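You operate a simulated robot arm through the tools that you are given. There is no shell and no other tool.

You run a simulated robot arm. Do the job below in one go: nothing can be reset, and whatever is moved stays where it is left.

## Task
Drape the green string over both white pegs and light it up.
Fine: the pegs of the brown peg board; its teal plug goes in the lead socket under the blue flap, which stays open; teal switch on only after plugging; leave the link plugs and the pad.

The check looks at the end state, three seconds after you hand in, the way a careful person would. Anything else that was tipped, shoved, dropped, spilled or broken makes it a failure.

## Robot
A 7-joint arm with a three-finger gripper, fixed in place. Base frame: the origin is at the foot of the arm, x ahead of it, y to its left, z up; the work surface is at about z = 0.62. Readings come in m, degrees, newtons and seconds.
With the tool pointing down near the work surface it reaches from about 0.1 to 0.86 m from the base axis. Its first joint turns from -166.0 to 166.0 degrees. Payload 2.94 kg.
The tool frame sits at the grasp point between the pads (the TCP): z along the fingers, y along the line on which they close. The tips reach 0.03 m beyond it. Largest opening 0.132 m; the body of the gripper starts 0.107 m behind the TCP.
Orientation is that of the tool frame in the base frame, as a unit quaternion [x, y, z, w]. With the fingers straight down and closing along the base's y, the tool's x points along the base's -x, its y along +y and its z along -z.

## Interface
- The arm moves only by the tool arm_command. Its argument "commands" is a list of rows, each an object (a shift or turn left out is 0, a gripper value left out holds the last) with "jaw": the closure in counts, from 0 (fully open) to 255 (shut); "dp": the shift along the tool's x, y, z in units of 250 mm (1.0 is 250 mm), a list of three; "delta_rot": the turn, a rotation vector about the tool's x, y, z in units of 120 degrees (1.0 is 120 degrees), a list of three. In form: [{"jaw": jaw, "dp": [tx, ty, tz], "delta_rot": [rx, ry, rz]}, ...]. A call has 1 to 20 rows; each row is the pose to reach, as a shift and turn from the pose commanded when the call began, along the tool's axes at that moment. A call with a number of a shift or a turn outside -1 to 1 is refused whole. Rows are played at 5 a second. More than 0.05 m and 8.6 degrees between two rows, or a gripper value outside its range, and nothing of the call is played. Where a pose cannot be reached the arm comes as near as it can. A force on the tool above 70 N (or 10 N above the force at the start of the call, whichever is more), or a blocked arm, ends the call early, and 0.2 s more pass. The fingers move at their own pace and stop on an object; they squeeze with about 24 N. The grip force told is the motor's: it shows also when the fingers shut on nothing. Time passes only in rows, and 0.2 s behind the last, so rows that repeat a pose let the fingers close. The reply holds the time, the measured pose of the TCP, the force on the tool along the base axes, the opening and the grip force, in the units named above and with some noise, with the torque about the TCP (base axes, N m) and any sound that the robot's microphone picked up, and new pictures: "pictures" is both (left out), scene, wrist or none.
- Cameras (640 x 400 px; columns grow to the right, rows downward): "scene" is fixed at [0.2141, -0.4976, 1.441]; the picture's right is [0.47, -0.88, 0.00], its down [-0.54, -0.29, -0.79] and it looks along [0.70, 0.37, -0.62] (base axes); focal length 341 px, centre (320, 200). "wrist" rides on the gripper at [0.072, 0.003, -0.144] in the tool frame; the picture's right is [-0.04, 1.00, 0.00], its down [-0.88, -0.04, -0.48] and it looks along [-0.47, -0.02, 0.88] (tool axes); focal length 256 px, centre (320, 200). There is no depth. A picture from a camera that has moved, and an enlarged one, comes with that camera's place and axes in the base frame and with its lens. The place of the scene camera against the robot may be out by one fixed shift of up to 0.025 m in any direction.
- lift_body(by): slides the trunk up (or, below 0, down) by that many m; the arm rides with it, the base frame stays. It gives what a move gives, with no picture.
- zoom(camera, box): a new picture of the part [left, top, right, bottom] of that camera's present view, enlarged. No time passes.
- sign_off(): hands the job in; it is judged then, once.

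Places have to be worked out from the pictures, the camera data and where the tool is seen. Open the gripper and draw the arm clear of the work before you hand the job in, unless the task says otherwise.

The tools are called after "Request:" as a command line: name --argument value ..., lists and objects as JSON in quotes. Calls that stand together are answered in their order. arm_command: Moves the arm, as the interface text tells. Its arguments: {"type":"object","properties":{"commands":{"type":"array","items":{"type":"object","properties":{"jaw":{"type":"number"},"dp":{"type":"array","items":{"type":"number"}},"delta_rot":{"type":"array","items":{"type":"number"}}}}},"pictures":{"type":"string","enum":["both","scene","wrist","none"]}},"required":["commands"]} The other tools are called the same way: lift_body (by) slides the trunk up or down; zoom (camera, box) takes an enlarged picture of a part of a camera's view; sign_off () hands the job in.

At the start:

```text
clock: 0.0
tcp_pos: [0.6369, 0.1278, 1.0575]
ee_rot: [0.0, 1.0, 0.0, 0.0]
contact_force: [0.3, -0.9, -0.3]
wrist_torque: [-0.03, -0.01, 0.01]
grip_width: 0.1318
gripper_force: 0.1
trunk travel left (down, up): [-0.25, 0.29]
```

scene: 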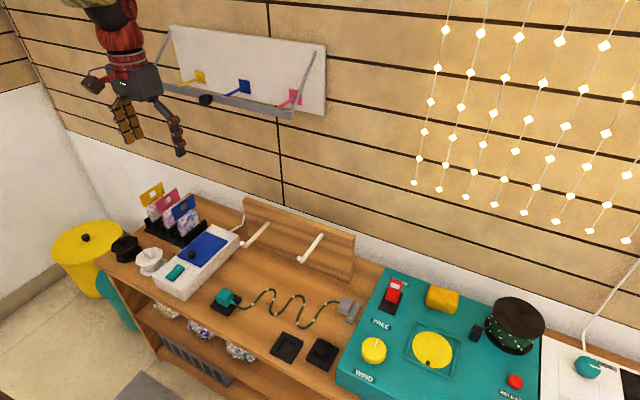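
wrist: 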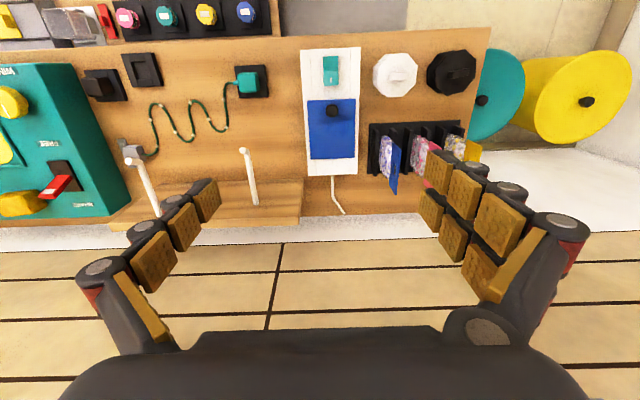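

I start by looking closer at the work area: the green string with its teal plug, the peg board, the white unit with blue flap and teal switch.

Request:
zoom --camera "scene" --box '[100, 170, 380, 380]'

Request:
zoom --camera "wrist" --box '[70, 20, 490, 240]'

Request:
zoom --camera "scene" --box '[130, 200, 250, 310]'

Request:
zoom --camera "scene" --box '[210, 190, 370, 340]'

```text
1.90 times, centred on (240, 275) of scene
camera zoom: at [0.2141, -0.4976, 1.441], right [0.47, -0.88, 0.0], down [-0.54, -0.29, -0.79], along [0.7, 0.37, -0.62], focal length 649 px, centre (472, 57)
```

zoom: 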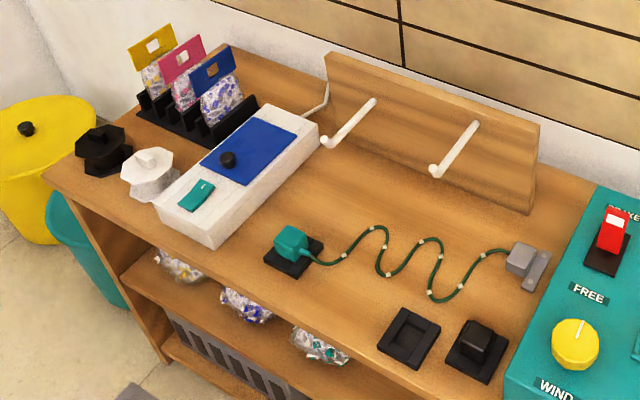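

```text
1.52 times, centred on (280, 130) of wrist
camera zoom: at [0.5641, 0.1309, 1.2016], right [0.04, 1.0, 0.0], down [0.88, -0.04, 0.48], along [0.47, -0.02, -0.88], focal length 390 px, centre (381, 307)
```

zoom: 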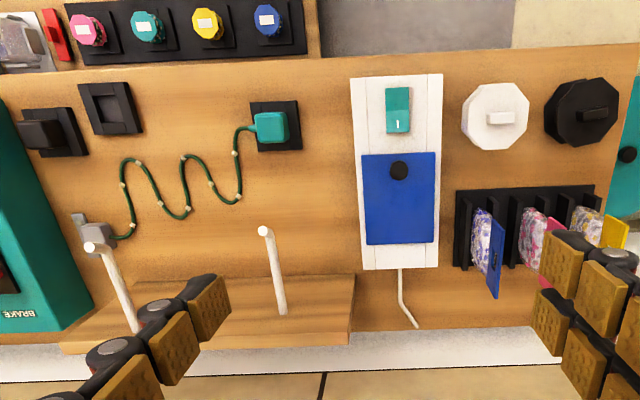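

```text
3.64 times, centred on (190, 255) of scene
camera zoom: at [0.2141, -0.4976, 1.441], right [0.47, -0.88, 0.0], down [-0.54, -0.29, -0.79], along [0.7, 0.37, -0.62], focal length 1239 px, centre (793, 0)
```

zoom: 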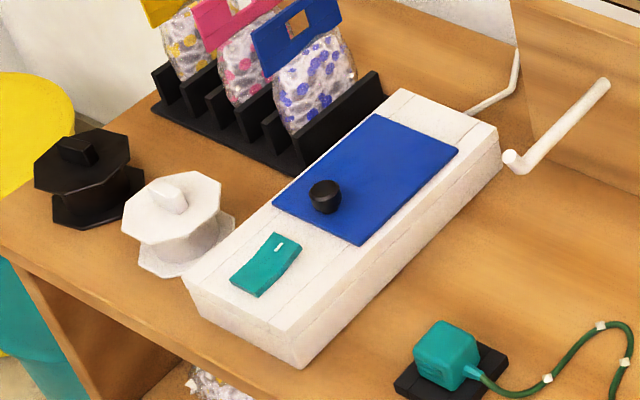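

```text
2.67 times, centred on (290, 265) of scene
camera zoom: at [0.2141, -0.4976, 1.441], right [0.47, -0.88, 0.0], down [-0.54, -0.29, -0.79], along [0.7, 0.37, -0.62], focal length 909 px, centre (400, 27)
```

zoom: 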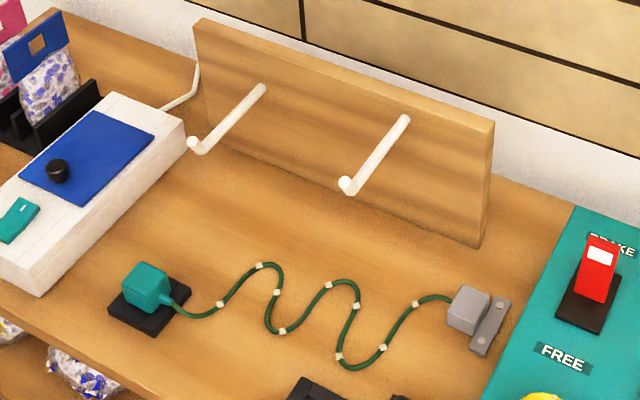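

The flap's knob is near (0.64, 0.15, 0.71) and its hinge seems to be on the far side. The pegs are near y≈0 and y≈-0.19 at z≈0.78. I lower to about z 0.88 above the white box for a closer look.

Request:
arm_command --commands '[{"dp": [0, 0.03, 0.15]}, {"dp": [0, 0.06, 0.3]}, {"dp": [0, 0.09, 0.45]}, {"dp": [0, 0.09, 0.6]}, {"dp": [0, 0.09, 0.7]}, {"dp": [0, 0.09, 0.7]}]' --pictures "both"

```text
clock: 1.4
tcp_pos: [0.6368, 0.1506, 0.8824]
ee_rot: [0.0, 1.0, 0.0, 0.0]
contact_force: [-0.9, -0.9, 0.5]
wrist_torque: [-0.01, 0.01, 0.03]
grip_width: 0.1321
gripper_force: 0.1
trunk travel left (down, up): [-0.25, 0.29]
camera wrist: at [0.5636, 0.153, 1.0259], right [0.04, 1.0, 0.0], down [0.88, -0.04, 0.48], along [0.48, -0.02, -0.88], focal length 256 px, centre (320, 200)
```

scene: 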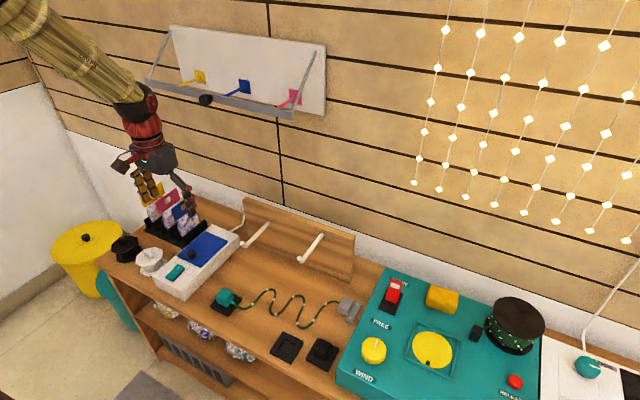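
wrist: 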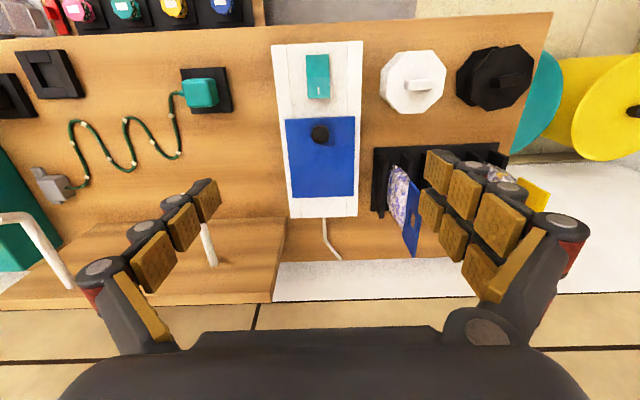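

I zoom the wrist view for accurate pixel readings of the knob, the flap, the switch and the plug.

Request:
zoom --camera "wrist" --box '[240, 30, 400, 130]'

Request:
zoom --camera "wrist" --box '[240, 100, 400, 200]'

Request:
zoom --camera "wrist" --box '[20, 50, 260, 200]'

Request:
zoom --camera "scene" --box '[140, 210, 260, 310]'

```text
4.00 times, centred on (320, 80) of wrist
camera zoom: at [0.5636, 0.153, 1.0259], right [0.04, 1.0, 0.0], down [0.88, -0.04, 0.48], along [0.48, -0.02, -0.88], focal length 1024 px, centre (320, 680)
```

zoom: 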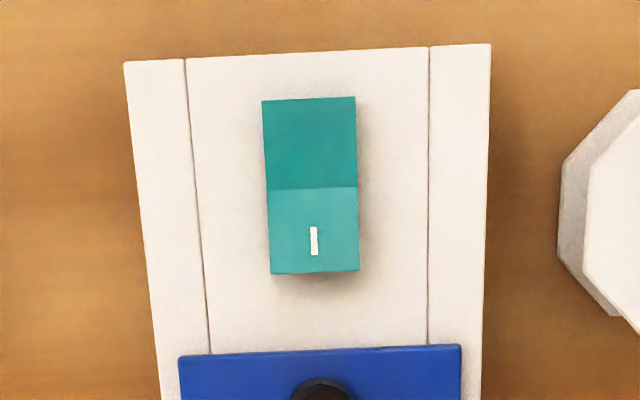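

```text
4.00 times, centred on (320, 150) of wrist
camera zoom: at [0.5636, 0.153, 1.0259], right [0.04, 1.0, 0.0], down [0.88, -0.04, 0.48], along [0.48, -0.02, -0.88], focal length 1024 px, centre (320, 400)
```

zoom: 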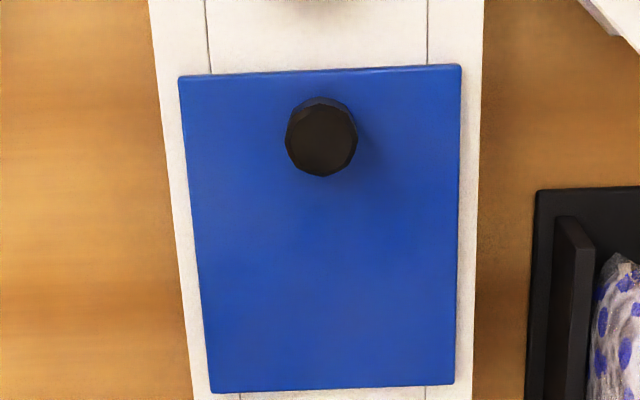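

```text
2.67 times, centred on (140, 125) of wrist
camera zoom: at [0.5636, 0.153, 1.0259], right [0.04, 1.0, 0.0], down [0.88, -0.04, 0.48], along [0.48, -0.02, -0.88], focal length 683 px, centre (800, 400)
```

zoom: 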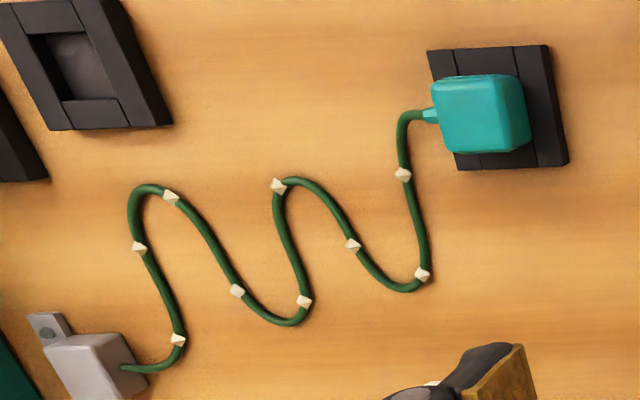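

```text
4.00 times, centred on (200, 260) of scene
camera zoom: at [0.2141, -0.4976, 1.441], right [0.47, -0.88, 0.0], down [-0.54, -0.29, -0.79], along [0.7, 0.37, -0.62], focal length 1363 px, centre (800, -40)
```

zoom: 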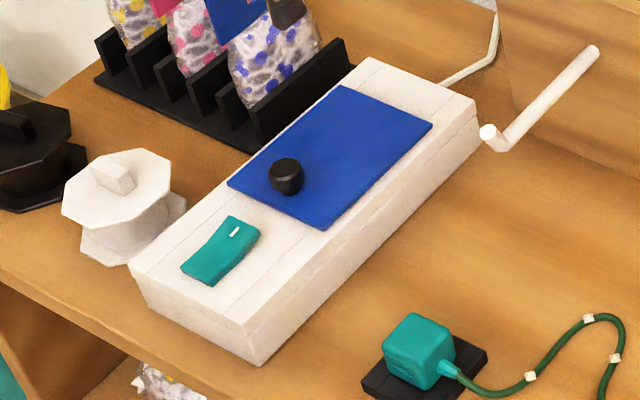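

The rocker's "I" end (far end, x≈0.592) is raised, so the switch is off. The flap spans x 0.624–0.734 and y 0.107–0.194 at z≈0.70, with its knob at (0.639, 0.151). I narrow the fingers and descend to just above the knob.

Request:
arm_command --commands '[{"jaw": 150, "dp": [0, 0, 0]}, {"jaw": 150, "dp": [-0.004, 0, 0.1]}, {"dp": [-0.008, 0, 0.2]}, {"dp": [-0.008, 0, 0.3]}, {"dp": [-0.008, 0, 0.4]}, {"dp": [-0.008, 0, 0.46]}, {"dp": [-0.008, 0, 0.46]}]' --pictures "both"

```text
clock: 3.0
tcp_pos: [0.6381, 0.1504, 0.7681]
ee_rot: [0.001, 1.0, 0.0, 0.0]
contact_force: [0.0, 0.4, 0.7]
wrist_torque: [0.02, 0.02, -0.01]
grip_width: 0.0543
gripper_force: 0.0
trunk travel left (down, up): [-0.25, 0.29]
camera wrist: at [0.5648, 0.1534, 0.911], right [0.04, 1.0, 0.0], down [0.88, -0.04, 0.48], along [0.48, -0.02, -0.88], focal length 256 px, centre (320, 200)
```

scene: 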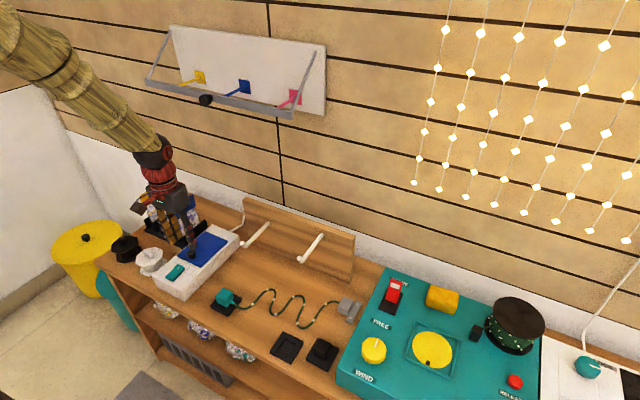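
wrist: 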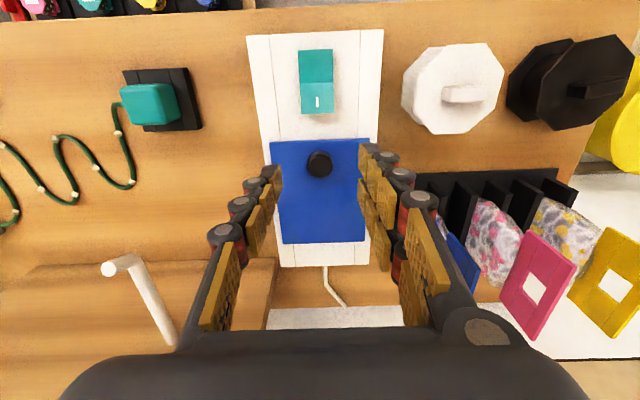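

The fingers straddle the knob cleanly in y. I lower another 30 mm so the tips sit just above the flap, then close on the knob.

Request:
arm_command --commands '[{"dp": [0, 0, 0.04]}, {"dp": [0, 0, 0.08]}, {"dp": [0, 0, 0.11]}, {"dp": [0, 0, 0.125]}, {"dp": [0, 0, 0.125], "jaw": 255}, {"dp": [0, 0, 0.125]}, {"dp": [0, 0, 0.125]}, {"dp": [0, 0, 0.125]}]' --pictures "wrist"

```text
clock: 4.8
tcp_pos: [0.6387, 0.1506, 0.7369]
ee_rot: [-0.001, 1.0, 0.0, 0.0]
contact_force: [0.7, 0.3, -1.2]
wrist_torque: [-0.03, -0.01, -0.03]
grip_width: 0.0001
gripper_force: 14.0
trunk travel left (down, up): [-0.25, 0.29]
camera wrist: at [0.5655, 0.1531, 0.8797], right [0.04, 1.0, 0.0], down [0.88, -0.04, 0.48], along [0.47, -0.02, -0.88], focal length 256 px, centre (320, 200)
```

wrist: 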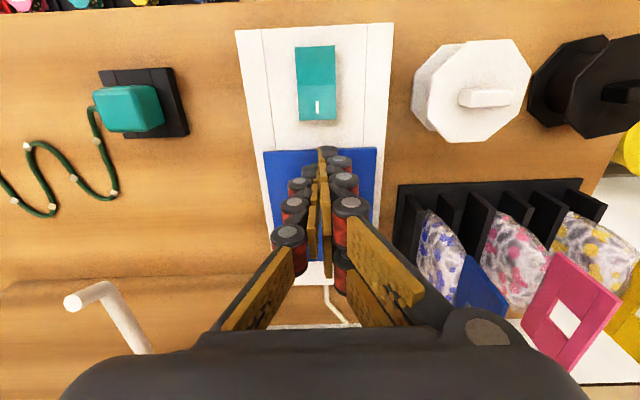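

The fingers shut on nothing, so the knob top is below the tips (under 0.707). I open again and look.

Request:
arm_command --commands '[{"jaw": 165}, {"jaw": 165}, {"jaw": 165}, {"jaw": 165}]' --pictures "both"

Request:
zoom --camera "wrist" --box '[230, 100, 410, 220]'

Request:
zoom --camera "scene" --box '[150, 190, 260, 300]'

```text
clock: 5.8
tcp_pos: [0.6388, 0.1504, 0.7378]
ee_rot: [0.0, 1.0, 0.0, 0.0]
contact_force: [-0.2, -0.9, -0.2]
wrist_torque: [0.0, -0.02, -0.03]
grip_width: 0.0465
gripper_force: 0.1
trunk travel left (down, up): [-0.25, 0.29]
camera wrist: at [0.5655, 0.1531, 0.8797], right [0.04, 1.0, 0.0], down [0.88, -0.04, 0.48], along [0.47, -0.02, -0.88], focal length 256 px, centre (320, 200)
```

scene: 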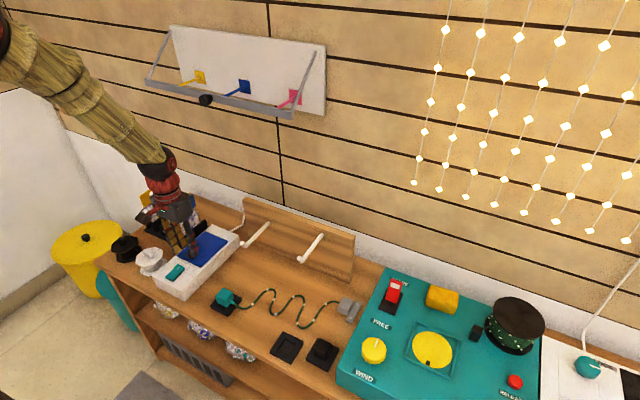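
wrist: 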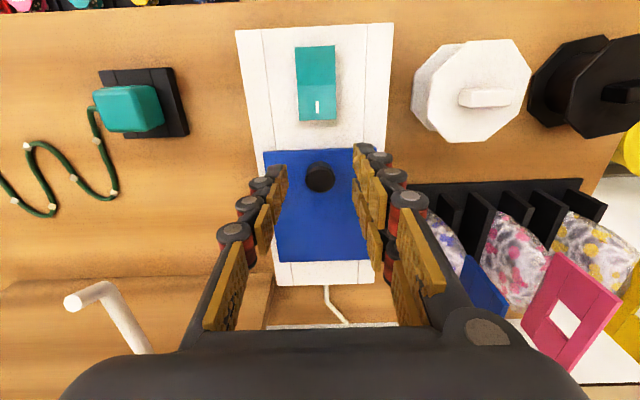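

```text
3.33 times, centred on (320, 160) of wrist
camera zoom: at [0.5655, 0.1531, 0.8797], right [0.04, 1.0, 0.0], down [0.88, -0.04, 0.48], along [0.47, -0.02, -0.88], focal length 853 px, centre (320, 333)
```

zoom: 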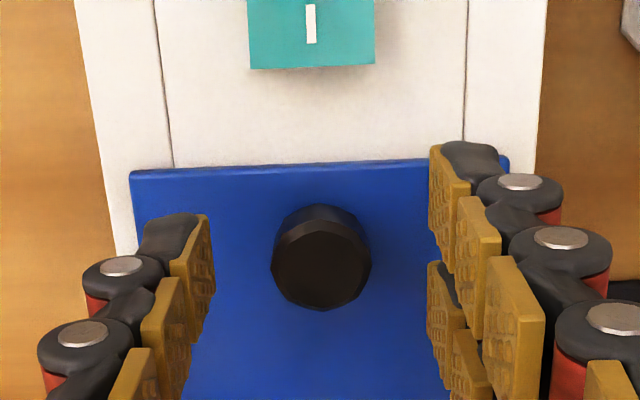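

```text
3.64 times, centred on (205, 245) of scene
camera zoom: at [0.2141, -0.4976, 1.441], right [0.47, -0.88, 0.0], down [-0.54, -0.29, -0.79], along [0.7, 0.37, -0.62], focal length 1239 px, centre (738, 36)
```

zoom: 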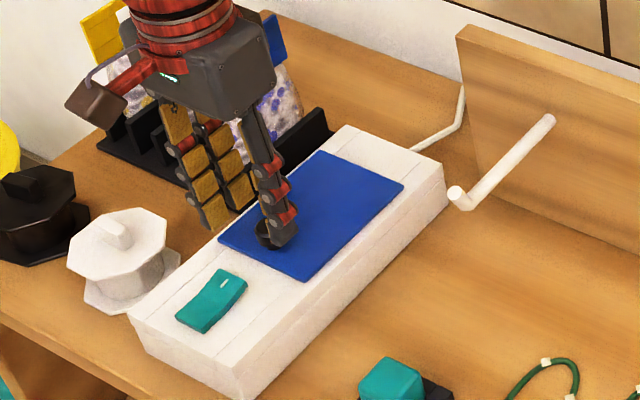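

Triangulating the views puts the knob top at z≈0.702 and x≈0.643, with the flap surface at about 0.68. I go down 19 mm and forward 4 mm, then close.

Request:
arm_command --commands '[{"dp": [-0.016, 0, 0.02]}, {"dp": [-0.016, 0, 0.045]}, {"dp": [-0.016, 0, 0.065]}, {"dp": [-0.016, 0, 0.078]}, {"dp": [-0.016, 0, 0.078], "jaw": 255}, {"dp": [-0.016, 0, 0.078]}, {"dp": [-0.016, 0, 0.078]}, {"dp": [-0.016, 0, 0.078]}]' --pictures "wrist"

```text
clock: 7.6
tcp_pos: [0.643, 0.1511, 0.7163]
ee_rot: [0.0, 1.0, -0.001, 0.001]
contact_force: [1.1, -5.5, -0.3]
wrist_torque: [-0.11, -0.03, -0.01]
grip_width: 0.0228
gripper_force: 38.3
trunk travel left (down, up): [-0.25, 0.29]
camera wrist: at [0.57, 0.153, 0.8603], right [0.04, 1.0, 0.0], down [0.88, -0.04, 0.48], along [0.47, -0.02, -0.88], focal length 256 px, centre (320, 200)
```

wrist: 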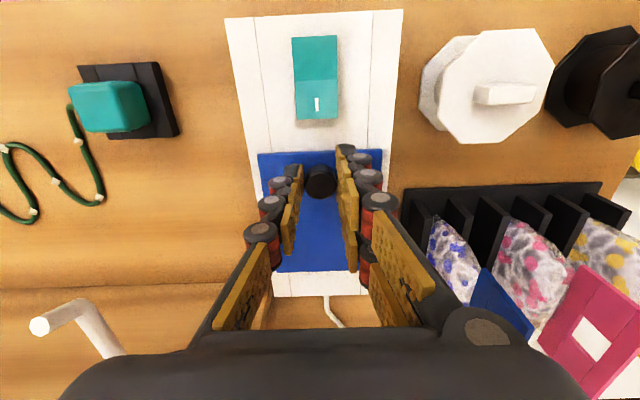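

The knob is gripped (23 mm wide). Now I swing it along an arc about the far hinge (about x 0.745, z 0.677), beginning with 30° and watching the forces.

Request:
arm_command --commands '[{"dp": [-0.002, -0.002, -0.012]}, {"dp": [-0.007, -0.003, -0.035]}, {"dp": [-0.017, -0.003, -0.07]}, {"dp": [-0.03, -0.003, -0.103]}, {"dp": [-0.046, -0.003, -0.136]}, {"dp": [-0.065, -0.003, -0.166]}, {"dp": [-0.087, -0.003, -0.195]}, {"dp": [-0.087, -0.003, -0.195]}]' --pictures "both"

```text
clock: 9.4
tcp_pos: [0.6684, 0.1479, 0.7675]
ee_rot: [0.0, 1.0, 0.0, 0.002]
contact_force: [1.4, 0.2, -0.4]
wrist_torque: [0.03, 0.0, 0.02]
grip_width: 0.0
gripper_force: 28.8
trunk travel left (down, up): [-0.25, 0.29]
camera wrist: at [0.5946, 0.1508, 0.9102], right [0.04, 1.0, 0.0], down [0.88, -0.04, 0.48], along [0.48, -0.02, -0.88], focal length 256 px, centre (320, 200)
```

scene: 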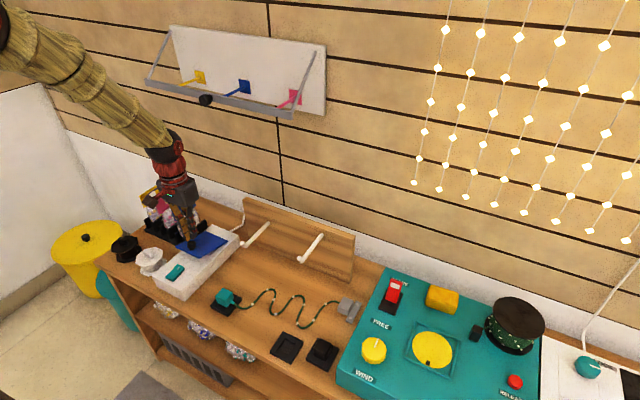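
wrist: 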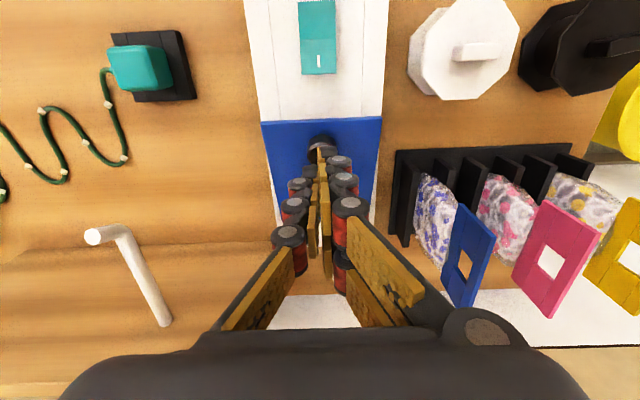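

The grip slipped off the knob. I zoom to see whether the flap moved at all.

Request:
zoom --camera "scene" --box '[150, 200, 260, 300]'

Request:
zoom --camera "wrist" --box '[230, 50, 430, 240]'

```text
4.00 times, centred on (205, 250) of scene
camera zoom: at [0.2141, -0.4976, 1.441], right [0.47, -0.88, 0.0], down [-0.54, -0.29, -0.79], along [0.7, 0.37, -0.62], focal length 1363 px, centre (780, 0)
```

zoom: 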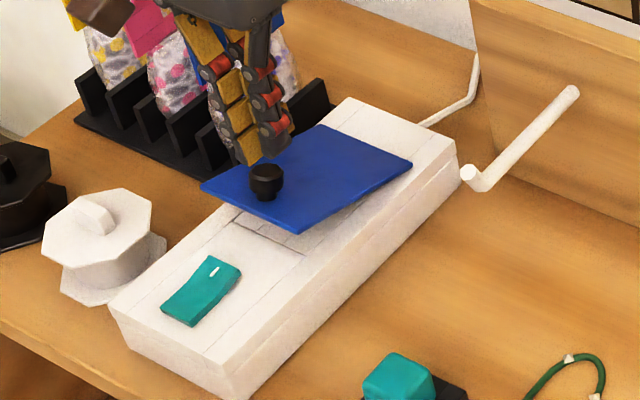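

```text
2.11 times, centred on (330, 145) of wrist
camera zoom: at [0.5946, 0.1508, 0.9102], right [0.04, 1.0, 0.0], down [0.88, -0.04, 0.48], along [0.48, -0.02, -0.88], focal length 539 px, centre (299, 316)
```

zoom: 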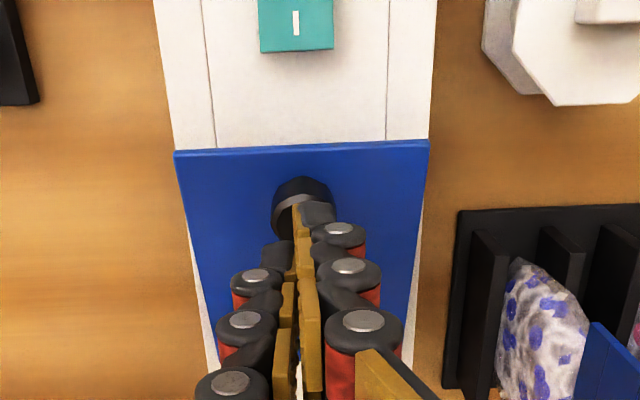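

The flap is held at roughly 20° by hinge friction, so the hinge is on the far side as I thought. I'll back off, pitch the closed fingers 45° forward and use them as a wedge under the flap's near edge.

Request:
arm_command --commands '[{"dp": [0, 0, -0.12]}, {"dp": [0.08, 0, -0.18], "delta_rot": [0, -0.0625, 0]}, {"dp": [0.18, 0, -0.18], "delta_rot": [0, -0.125, 0]}, {"dp": [0.28, 0, -0.14], "delta_rot": [0, -0.1875, 0]}, {"dp": [0.343, 0, -0.1], "delta_rot": [0, -0.25, 0]}, {"dp": [0.343, 0, -0.06], "delta_rot": [0, -0.3125, 0]}, {"dp": [0.343, 0, -0.03], "delta_rot": [0, -0.375, 0]}, {"dp": [0.343, 0, -0.03], "delta_rot": [0, -0.375, 0]}]' --pictures "both"

Request:
zoom --camera "scene" --box '[140, 200, 260, 310]'

```text
clock: 11.2
tcp_pos: [0.578, 0.1494, 0.7757]
ee_rot: [0.0, 0.923, 0.001, 0.384]
contact_force: [-0.1, -0.1, 0.4]
wrist_torque: [0.01, 0.0, 0.02]
grip_width: 0.0
gripper_force: 28.5
out of reach, approached as far as the arm can: row 5, 6
trunk travel left (down, up): [-0.25, 0.29]
camera wrist: at [0.4242, 0.1528, 0.8253], right [0.03, 1.0, 0.03], down [0.28, -0.04, 0.96], along [0.96, -0.02, -0.28], focal length 256 px, centre (320, 200)
```

scene: 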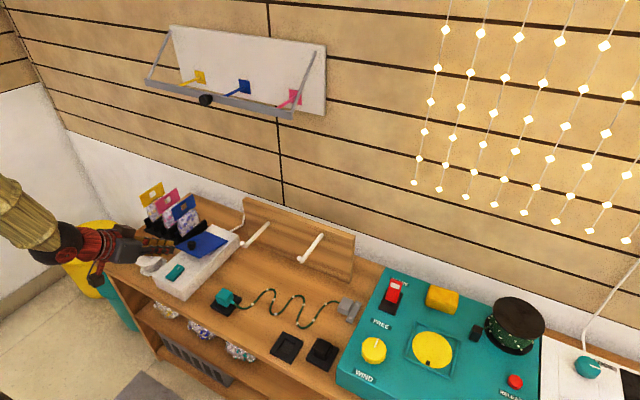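
wrist: 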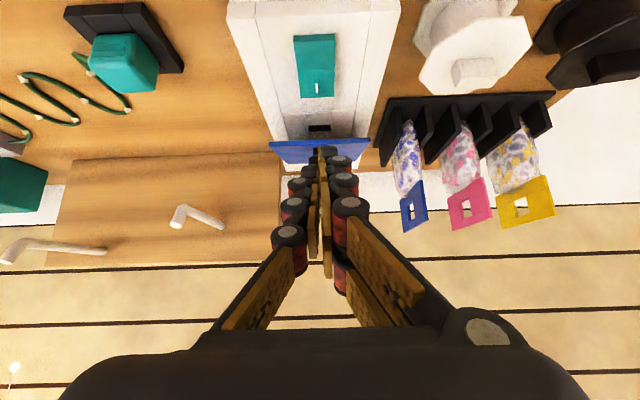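

```text
3.64 times, centred on (200, 255) of scene
camera zoom: at [0.2141, -0.4976, 1.441], right [0.47, -0.88, 0.0], down [-0.54, -0.29, -0.79], along [0.7, 0.37, -0.62], focal length 1239 px, centre (756, 0)
```

zoom: 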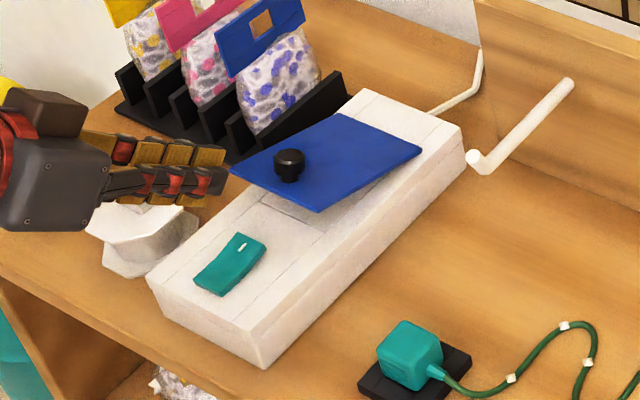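

The pitched pose is reached and the socket is starting to show under the flap. I zoom in on it.

Request:
zoom --camera "wrist" --box '[250, 80, 390, 180]'

```text
4.00 times, centred on (320, 130) of wrist
camera zoom: at [0.4242, 0.1528, 0.8253], right [0.03, 1.0, 0.03], down [0.28, -0.04, 0.96], along [0.96, -0.02, -0.28], focal length 1024 px, centre (320, 480)
```

zoom: 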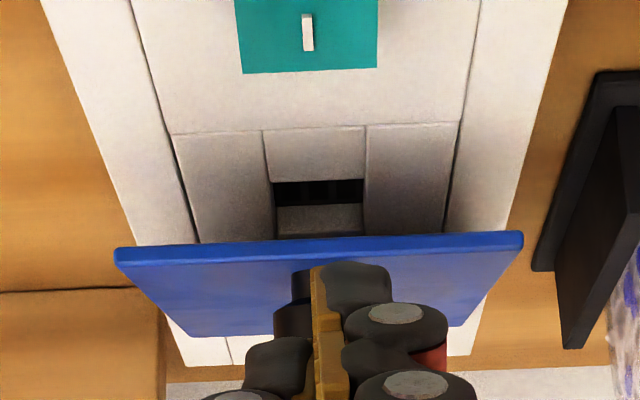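

The recess with the socket sits under the flap's middle. I lower the pitched fingertips in front of the flap's near edge, staying clear of the switch, and slip them underneath.

Request:
arm_command --commands '[{"dp": [0.033, 0, 0.064]}, {"dp": [0.065, 0, 0.127]}, {"dp": [0.074, 0, 0.165]}, {"dp": [0.079, 0, 0.204]}, {"dp": [0.068, 0, 0.226]}, {"dp": [0.0566, 0, 0.249]}, {"dp": [0.04, 0, 0.263]}, {"dp": [0.0226, 0, 0.277]}]' --pictures "both"

Request:
zoom --camera "scene" --box '[140, 200, 260, 310]'

```text
clock: 13.0
tcp_pos: [0.6076, 0.1504, 0.7123]
ee_rot: [-0.005, 0.928, -0.002, 0.372]
contact_force: [-38.5, 19.0, 16.0]
wrist_torque: [0.17, -0.41, 0.59]
grip_width: 0.0003
gripper_force: 28.4
trunk travel left (down, up): [-0.25, 0.29]
stopped in row 8: the force on the tool passed its limit at 80 N (the readings are from after the stop); the commanded pose is now the measured one
camera wrist: at [0.4556, 0.1511, 0.7658], right [0.02, 1.0, 0.02], down [0.31, -0.03, 0.95], along [0.95, -0.01, -0.31], focal length 256 px, centre (320, 200)
```

scene: 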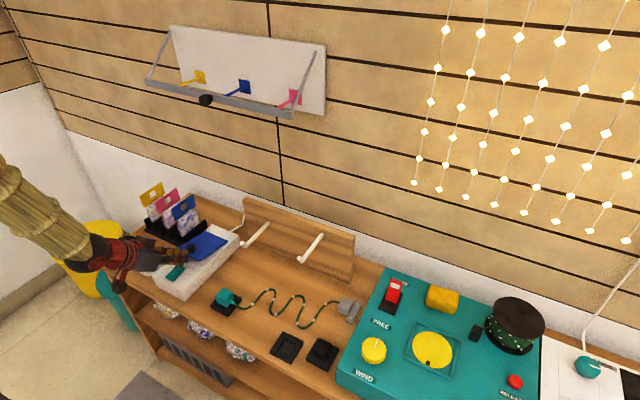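
wrist: 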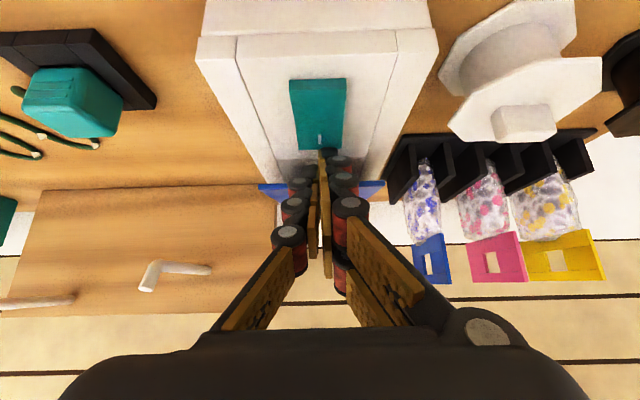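

```text
3.64 times, centred on (200, 255) of scene
camera zoom: at [0.2141, -0.4976, 1.441], right [0.47, -0.88, 0.0], down [-0.54, -0.29, -0.79], along [0.7, 0.37, -0.62], focal length 1239 px, centre (756, 0)
```

zoom: 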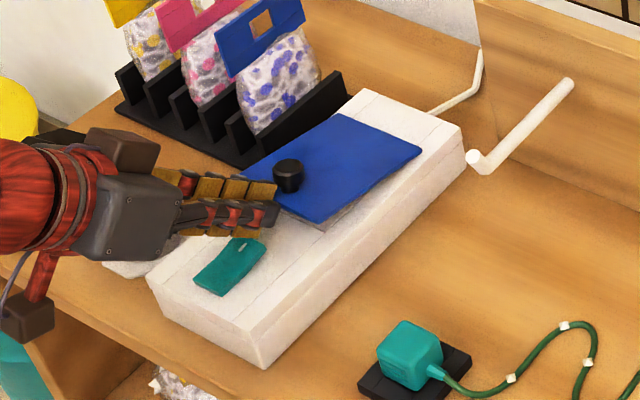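

The fingertips jammed against the flap's front edge, which stands lower than I judged; the box itself did not move. I back straight off and re-measure.

Request:
arm_command --commands '[{"dp": [0, 0, -0.06]}, {"dp": [-0.02, 0, -0.14]}, {"dp": [-0.04, 0, -0.22]}, {"dp": [-0.04, 0, -0.22]}]' --pictures "both"

Request:
zoom --camera "scene" --box '[150, 210, 250, 300]'

Request:
zoom --camera "wrist" --box '[230, 50, 410, 190]'

```text
clock: 14.0
tcp_pos: [0.5837, 0.1488, 0.7609]
ee_rot: [-0.002, 0.927, -0.001, 0.375]
contact_force: [-0.6, 0.3, -0.2]
wrist_torque: [-0.01, 0.02, 0.0]
grip_width: 0.0001
gripper_force: 28.8
trunk travel left (down, up): [-0.25, 0.29]
camera wrist: at [0.4305, 0.1513, 0.814], right [0.03, 1.0, 0.03], down [0.3, -0.03, 0.95], along [0.95, -0.02, -0.3], focal length 256 px, centre (320, 200)
```

scene: 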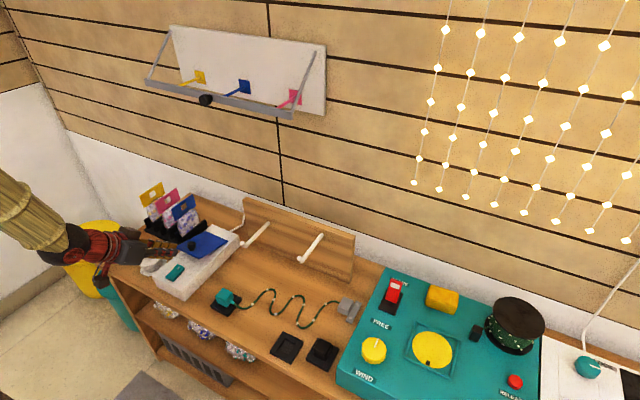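
wrist: 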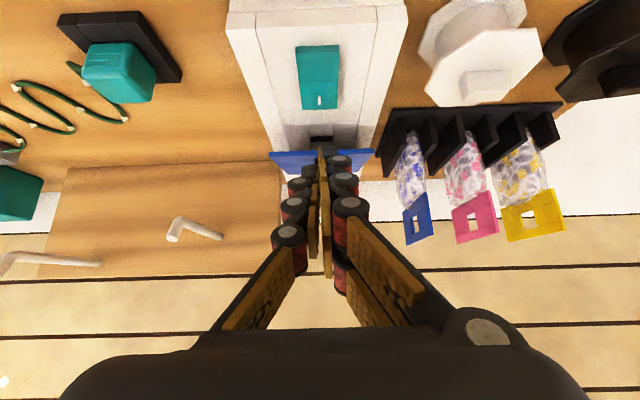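

```text
4.44 times, centred on (200, 255) of scene
camera zoom: at [0.2141, -0.4976, 1.441], right [0.47, -0.88, 0.0], down [-0.54, -0.29, -0.79], along [0.7, 0.37, -0.62], focal length 1514 px, centre (853, -44)
```

zoom: 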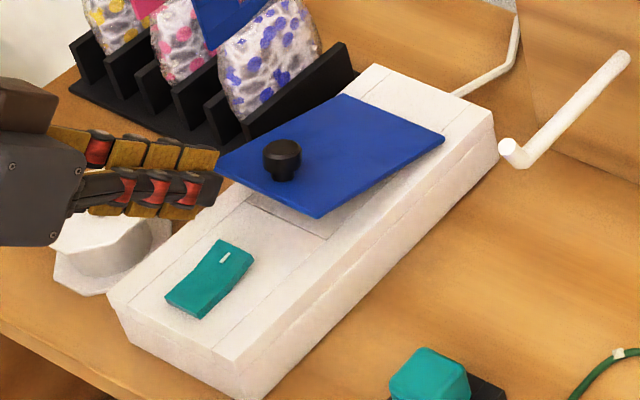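

```text
2.86 times, centred on (320, 120) of wrist
camera zoom: at [0.4305, 0.1513, 0.814], right [0.03, 1.0, 0.03], down [0.3, -0.03, 0.95], along [0.95, -0.02, -0.3], focal length 731 px, centre (320, 429)
```

zoom: 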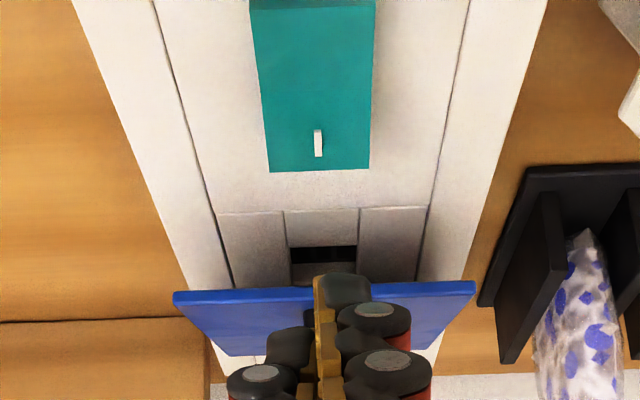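

The flap still stands open about 15° with its front edge at z≈0.71. Rather than wedging near the switch, I'll go back above the knob with the tool tilted 15° to line up with the knob's axis and regrip it.

Request:
arm_command --commands '[{"jaw": 160, "dp": [-0.083, 0, -0.086], "delta_rot": [0, 0.0625, 0]}, {"dp": [-0.167, 0, -0.173], "delta_rot": [0, 0.125, 0]}, {"dp": [-0.251, 0, -0.202], "delta_rot": [0, 0.1875, 0]}, {"dp": [-0.337, 0, -0.175], "delta_rot": [0, 0.25, 0]}, {"dp": [-0.394, 0, -0.12], "delta_rot": [0, 0.3125, 0]}, {"dp": [-0.424, 0, -0.035], "delta_rot": [0, 0.375, 0]}, {"dp": [-0.425, 0, 0.021], "delta_rot": [0, 0.4375, 0]}, {"dp": [-0.42, 0, 0.072], "delta_rot": [0, 0.4917, 0]}, {"dp": [-0.42, 0, 0.072], "delta_rot": [0, 0.4917, 0]}]' --pictures "both"

Request:
zoom --camera "wrist" --box '[230, 50, 410, 190]'

Request:
zoom --camera "scene" --box '[150, 200, 250, 290]'

```text
clock: 16.0
tcp_pos: [0.6718, 0.1499, 0.8202]
ee_rot: [-0.001, 0.991, -0.002, -0.131]
contact_force: [0.3, 1.2, 0.1]
wrist_torque: [0.0, 0.01, 0.02]
grip_width: 0.0493
gripper_force: 0.1
out of reach, approached as far as the arm can: row 4, 5
trunk travel left (down, up): [-0.25, 0.29]
camera wrist: at [0.6383, 0.1531, 0.9772], right [0.04, 1.0, -0.01], down [0.97, -0.03, 0.23], along [0.23, -0.02, -0.97], focal length 256 px, centre (320, 200)
```

scene: 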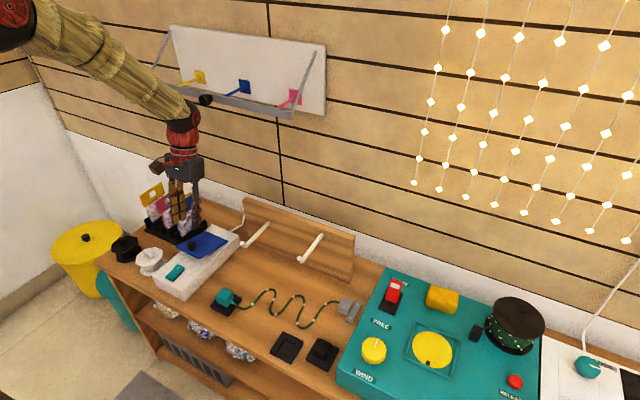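
wrist: 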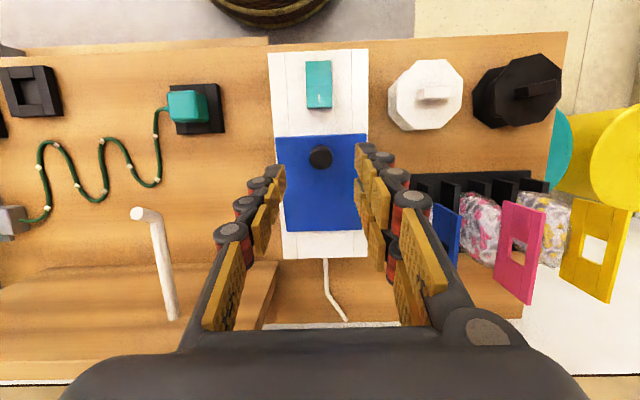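

```text
2.86 times, centred on (320, 120) of wrist
camera zoom: at [0.6383, 0.1531, 0.9772], right [0.04, 1.0, -0.01], down [0.97, -0.03, 0.23], along [0.23, -0.02, -0.97], focal length 731 px, centre (320, 429)
```

zoom: 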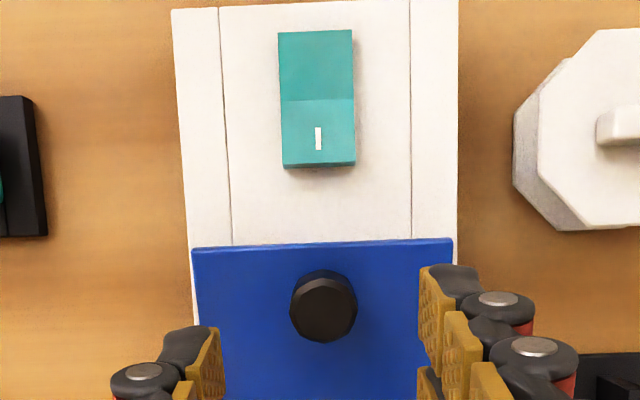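

```text
4.44 times, centred on (200, 245) of scene
camera zoom: at [0.2141, -0.4976, 1.441], right [0.47, -0.88, 0.0], down [-0.54, -0.29, -0.79], along [0.7, 0.37, -0.62], focal length 1514 px, centre (853, 0)
```

zoom: 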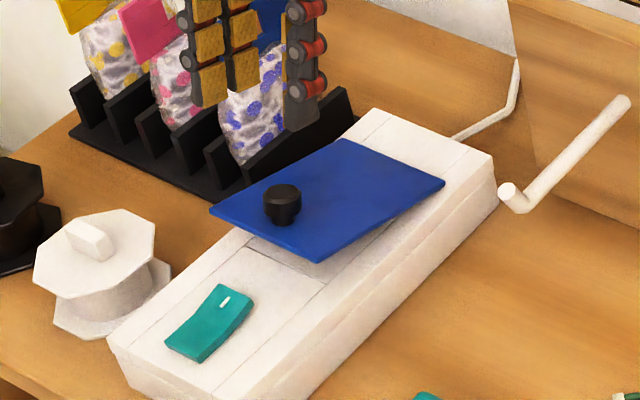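

The knob top is at about (0.657, 0.150, 0.727) and the tool is parallel to its axis. I shift 10 mm across and go down along the axis so the tips end about 3 mm above the flap, then grip.

Request:
arm_command --commands '[{"dp": [-0.02, 0, 0.08]}, {"dp": [-0.0385, 0, 0.16]}, {"dp": [-0.0385, 0, 0.22]}, {"dp": [-0.0385, 0, 0.27]}, {"dp": [-0.0385, 0, 0.3]}, {"dp": [-0.0385, 0, 0.315]}, {"dp": [-0.0385, 0, 0.325]}, {"dp": [-0.0385, 0, 0.325], "jaw": 255}, {"dp": [-0.0385, 0, 0.325]}, {"dp": [-0.0385, 0, 0.325]}, {"dp": [-0.0385, 0, 0.325]}]' --pictures "both"

Request:
zoom --camera "wrist" --box '[230, 80, 410, 220]'

```text
clock: 18.4
tcp_pos: [0.6596, 0.1502, 0.7383]
ee_rot: [-0.002, 0.991, -0.002, -0.131]
contact_force: [-0.2, 12.4, -1.2]
wrist_torque: [0.27, 0.07, -0.02]
grip_width: 0.0228
gripper_force: 36.4
trunk travel left (down, up): [-0.25, 0.29]
camera wrist: at [0.6256, 0.1533, 0.896], right [0.04, 1.0, -0.01], down [0.97, -0.03, 0.23], along [0.23, -0.02, -0.97], focal length 256 px, centre (320, 200)
```

scene: 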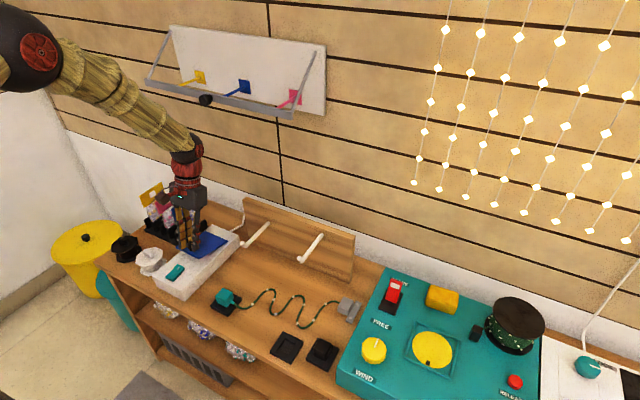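
wrist: 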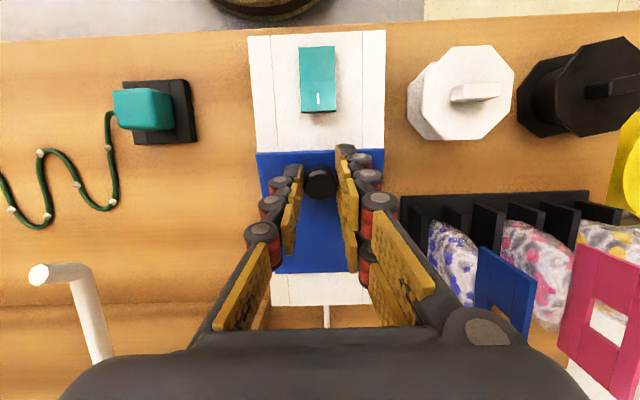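

```text
2.86 times, centred on (320, 150) of wrist
camera zoom: at [0.6256, 0.1533, 0.896], right [0.04, 1.0, -0.01], down [0.97, -0.03, 0.23], along [0.23, -0.02, -0.97], focal length 731 px, centre (320, 343)
```

zoom: 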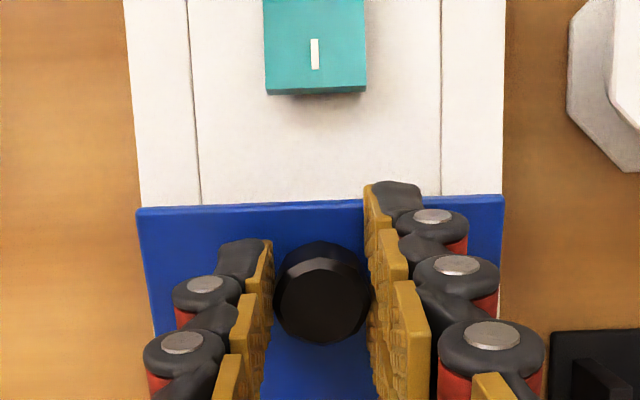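

The knob is gripped again, aligned with its axis. I rotate tool and flap together by 20° about the hinge at about (0.747, 0.678) and check.

Request:
arm_command --commands '[{"dp": [-0.007, 0.0025, -0.017], "delta_rot": [0, 0.0208, 0]}, {"dp": [-0.014, 0.0025, -0.0344], "delta_rot": [0, 0.0417, 0]}, {"dp": [-0.022, 0.0025, -0.051], "delta_rot": [0, 0.0625, 0]}, {"dp": [-0.0308, 0.0025, -0.0674], "delta_rot": [0, 0.0833, 0]}, {"dp": [-0.0405, 0.0025, -0.083], "delta_rot": [0, 0.1042, 0]}, {"dp": [-0.0505, 0.0025, -0.0988], "delta_rot": [0, 0.125, 0]}, {"dp": [-0.0616, 0.0025, -0.1137], "delta_rot": [0, 0.1458, 0]}, {"dp": [-0.0728, 0.0025, -0.1285], "delta_rot": [0, 0.1667, 0]}]' --pictures "both"

Request:
zoom --camera "scene" --box '[150, 190, 250, 290]'

```text
clock: 20.2
tcp_pos: [0.686, 0.1505, 0.7652]
ee_rot: [-0.001, 0.954, -0.002, -0.301]
contact_force: [12.5, 15.7, -0.9]
wrist_torque: [0.17, -1.15, -0.13]
grip_width: 0.022
gripper_force: 45.5
trunk travel left (down, up): [-0.25, 0.29]
camera wrist: at [0.7088, 0.1535, 0.9241], right [0.03, 1.0, -0.03], down [0.99, -0.03, -0.11], along [-0.11, -0.02, -0.99], focal length 256 px, centre (320, 200)
```

scene: 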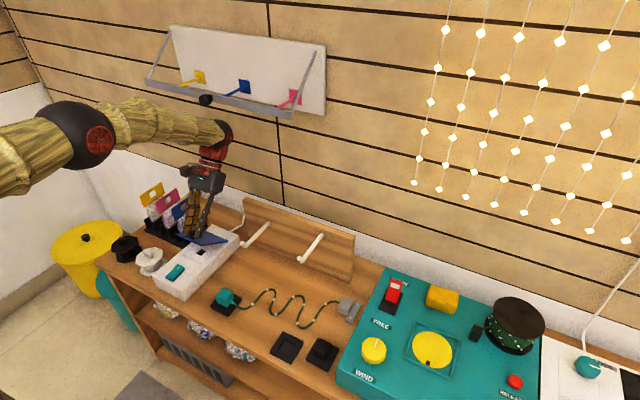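
wrist: 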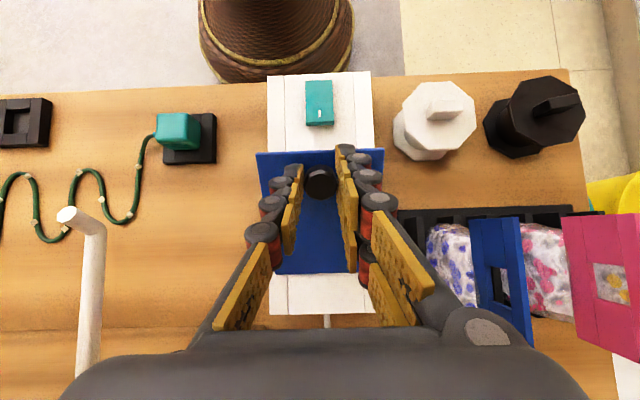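

```text
4.00 times, centred on (200, 240) of scene
camera zoom: at [0.2141, -0.4976, 1.441], right [0.47, -0.88, 0.0], down [-0.54, -0.29, -0.79], along [0.7, 0.37, -0.62], focal length 1363 px, centre (800, 40)
```

zoom: 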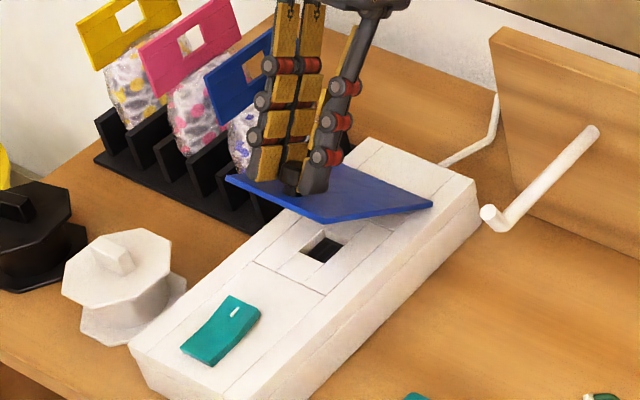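

The flap is at about 35° and the recess with the square socket hole is visible. I continue another 10° rigidly, then swing about 12° more while letting the tool tilt relax.

Request:
arm_command --commands '[{"dp": [-0.007, 0.003, -0.017], "delta_rot": [0, 0.0208, 0]}, {"dp": [-0.0141, 0.003, -0.0343], "delta_rot": [0, 0.0417, 0]}, {"dp": [-0.022, 0.003, -0.051], "delta_rot": [0, 0.0625, 0]}, {"dp": [-0.0308, 0.003, -0.0669], "delta_rot": [0, 0.0833, 0]}, {"dp": [-0.0308, 0.003, -0.0669], "delta_rot": [0, 0.0833, 0]}]' --pictures "both"

Request:
zoom --camera "scene" --box '[150, 190, 250, 290]'

```text
clock: 21.0
tcp_pos: [0.6751, 0.1605, 0.7758]
ee_rot: [-0.007, 0.934, 0.006, -0.358]
contact_force: [4.9, 58.5, -11.9]
wrist_torque: [1.9, 0.4, 0.04]
grip_width: 0.0001
gripper_force: 28.9
out of reach, approached as far as the arm can: row 2, 3, 4
trunk travel left (down, up): [-0.25, 0.29]
stopped in row 4: the force on the tool passed its limit at 77 N (the readings are from after the stop); the commanded pose is now the measured one
camera wrist: at [0.7163, 0.162, 0.9307], right [0.02, 1.0, -0.01], down [0.97, -0.03, -0.23], along [-0.23, -0.01, -0.97], focal length 256 px, centre (320, 200)
```

scene: 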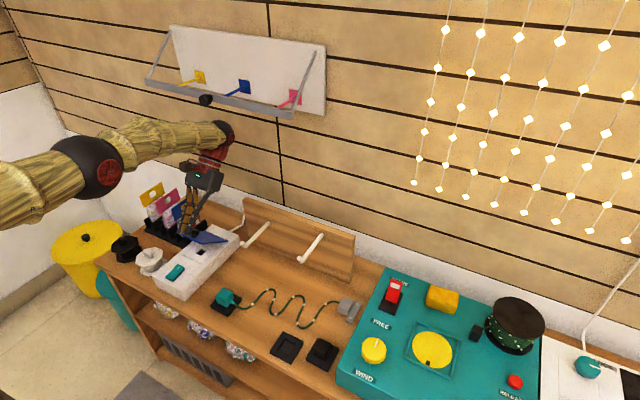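
wrist: 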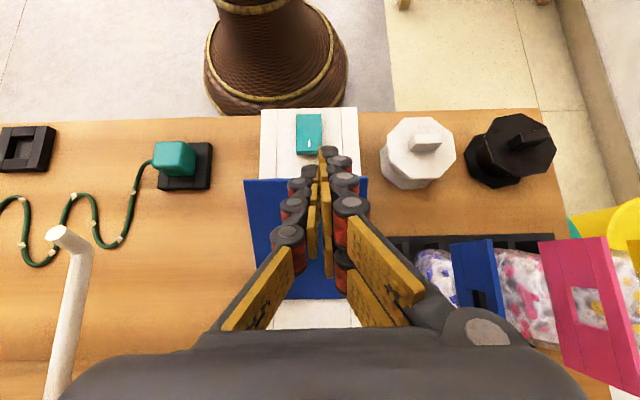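

```text
4.00 times, centred on (200, 240) of scene
camera zoom: at [0.2141, -0.4976, 1.441], right [0.47, -0.88, 0.0], down [-0.54, -0.29, -0.79], along [0.7, 0.37, -0.62], focal length 1363 px, centre (800, 40)
```

zoom: 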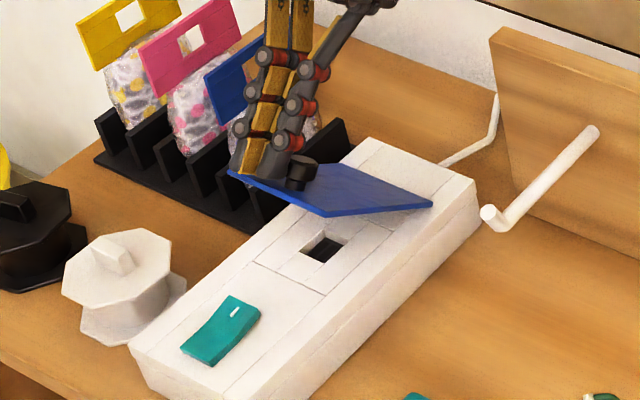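

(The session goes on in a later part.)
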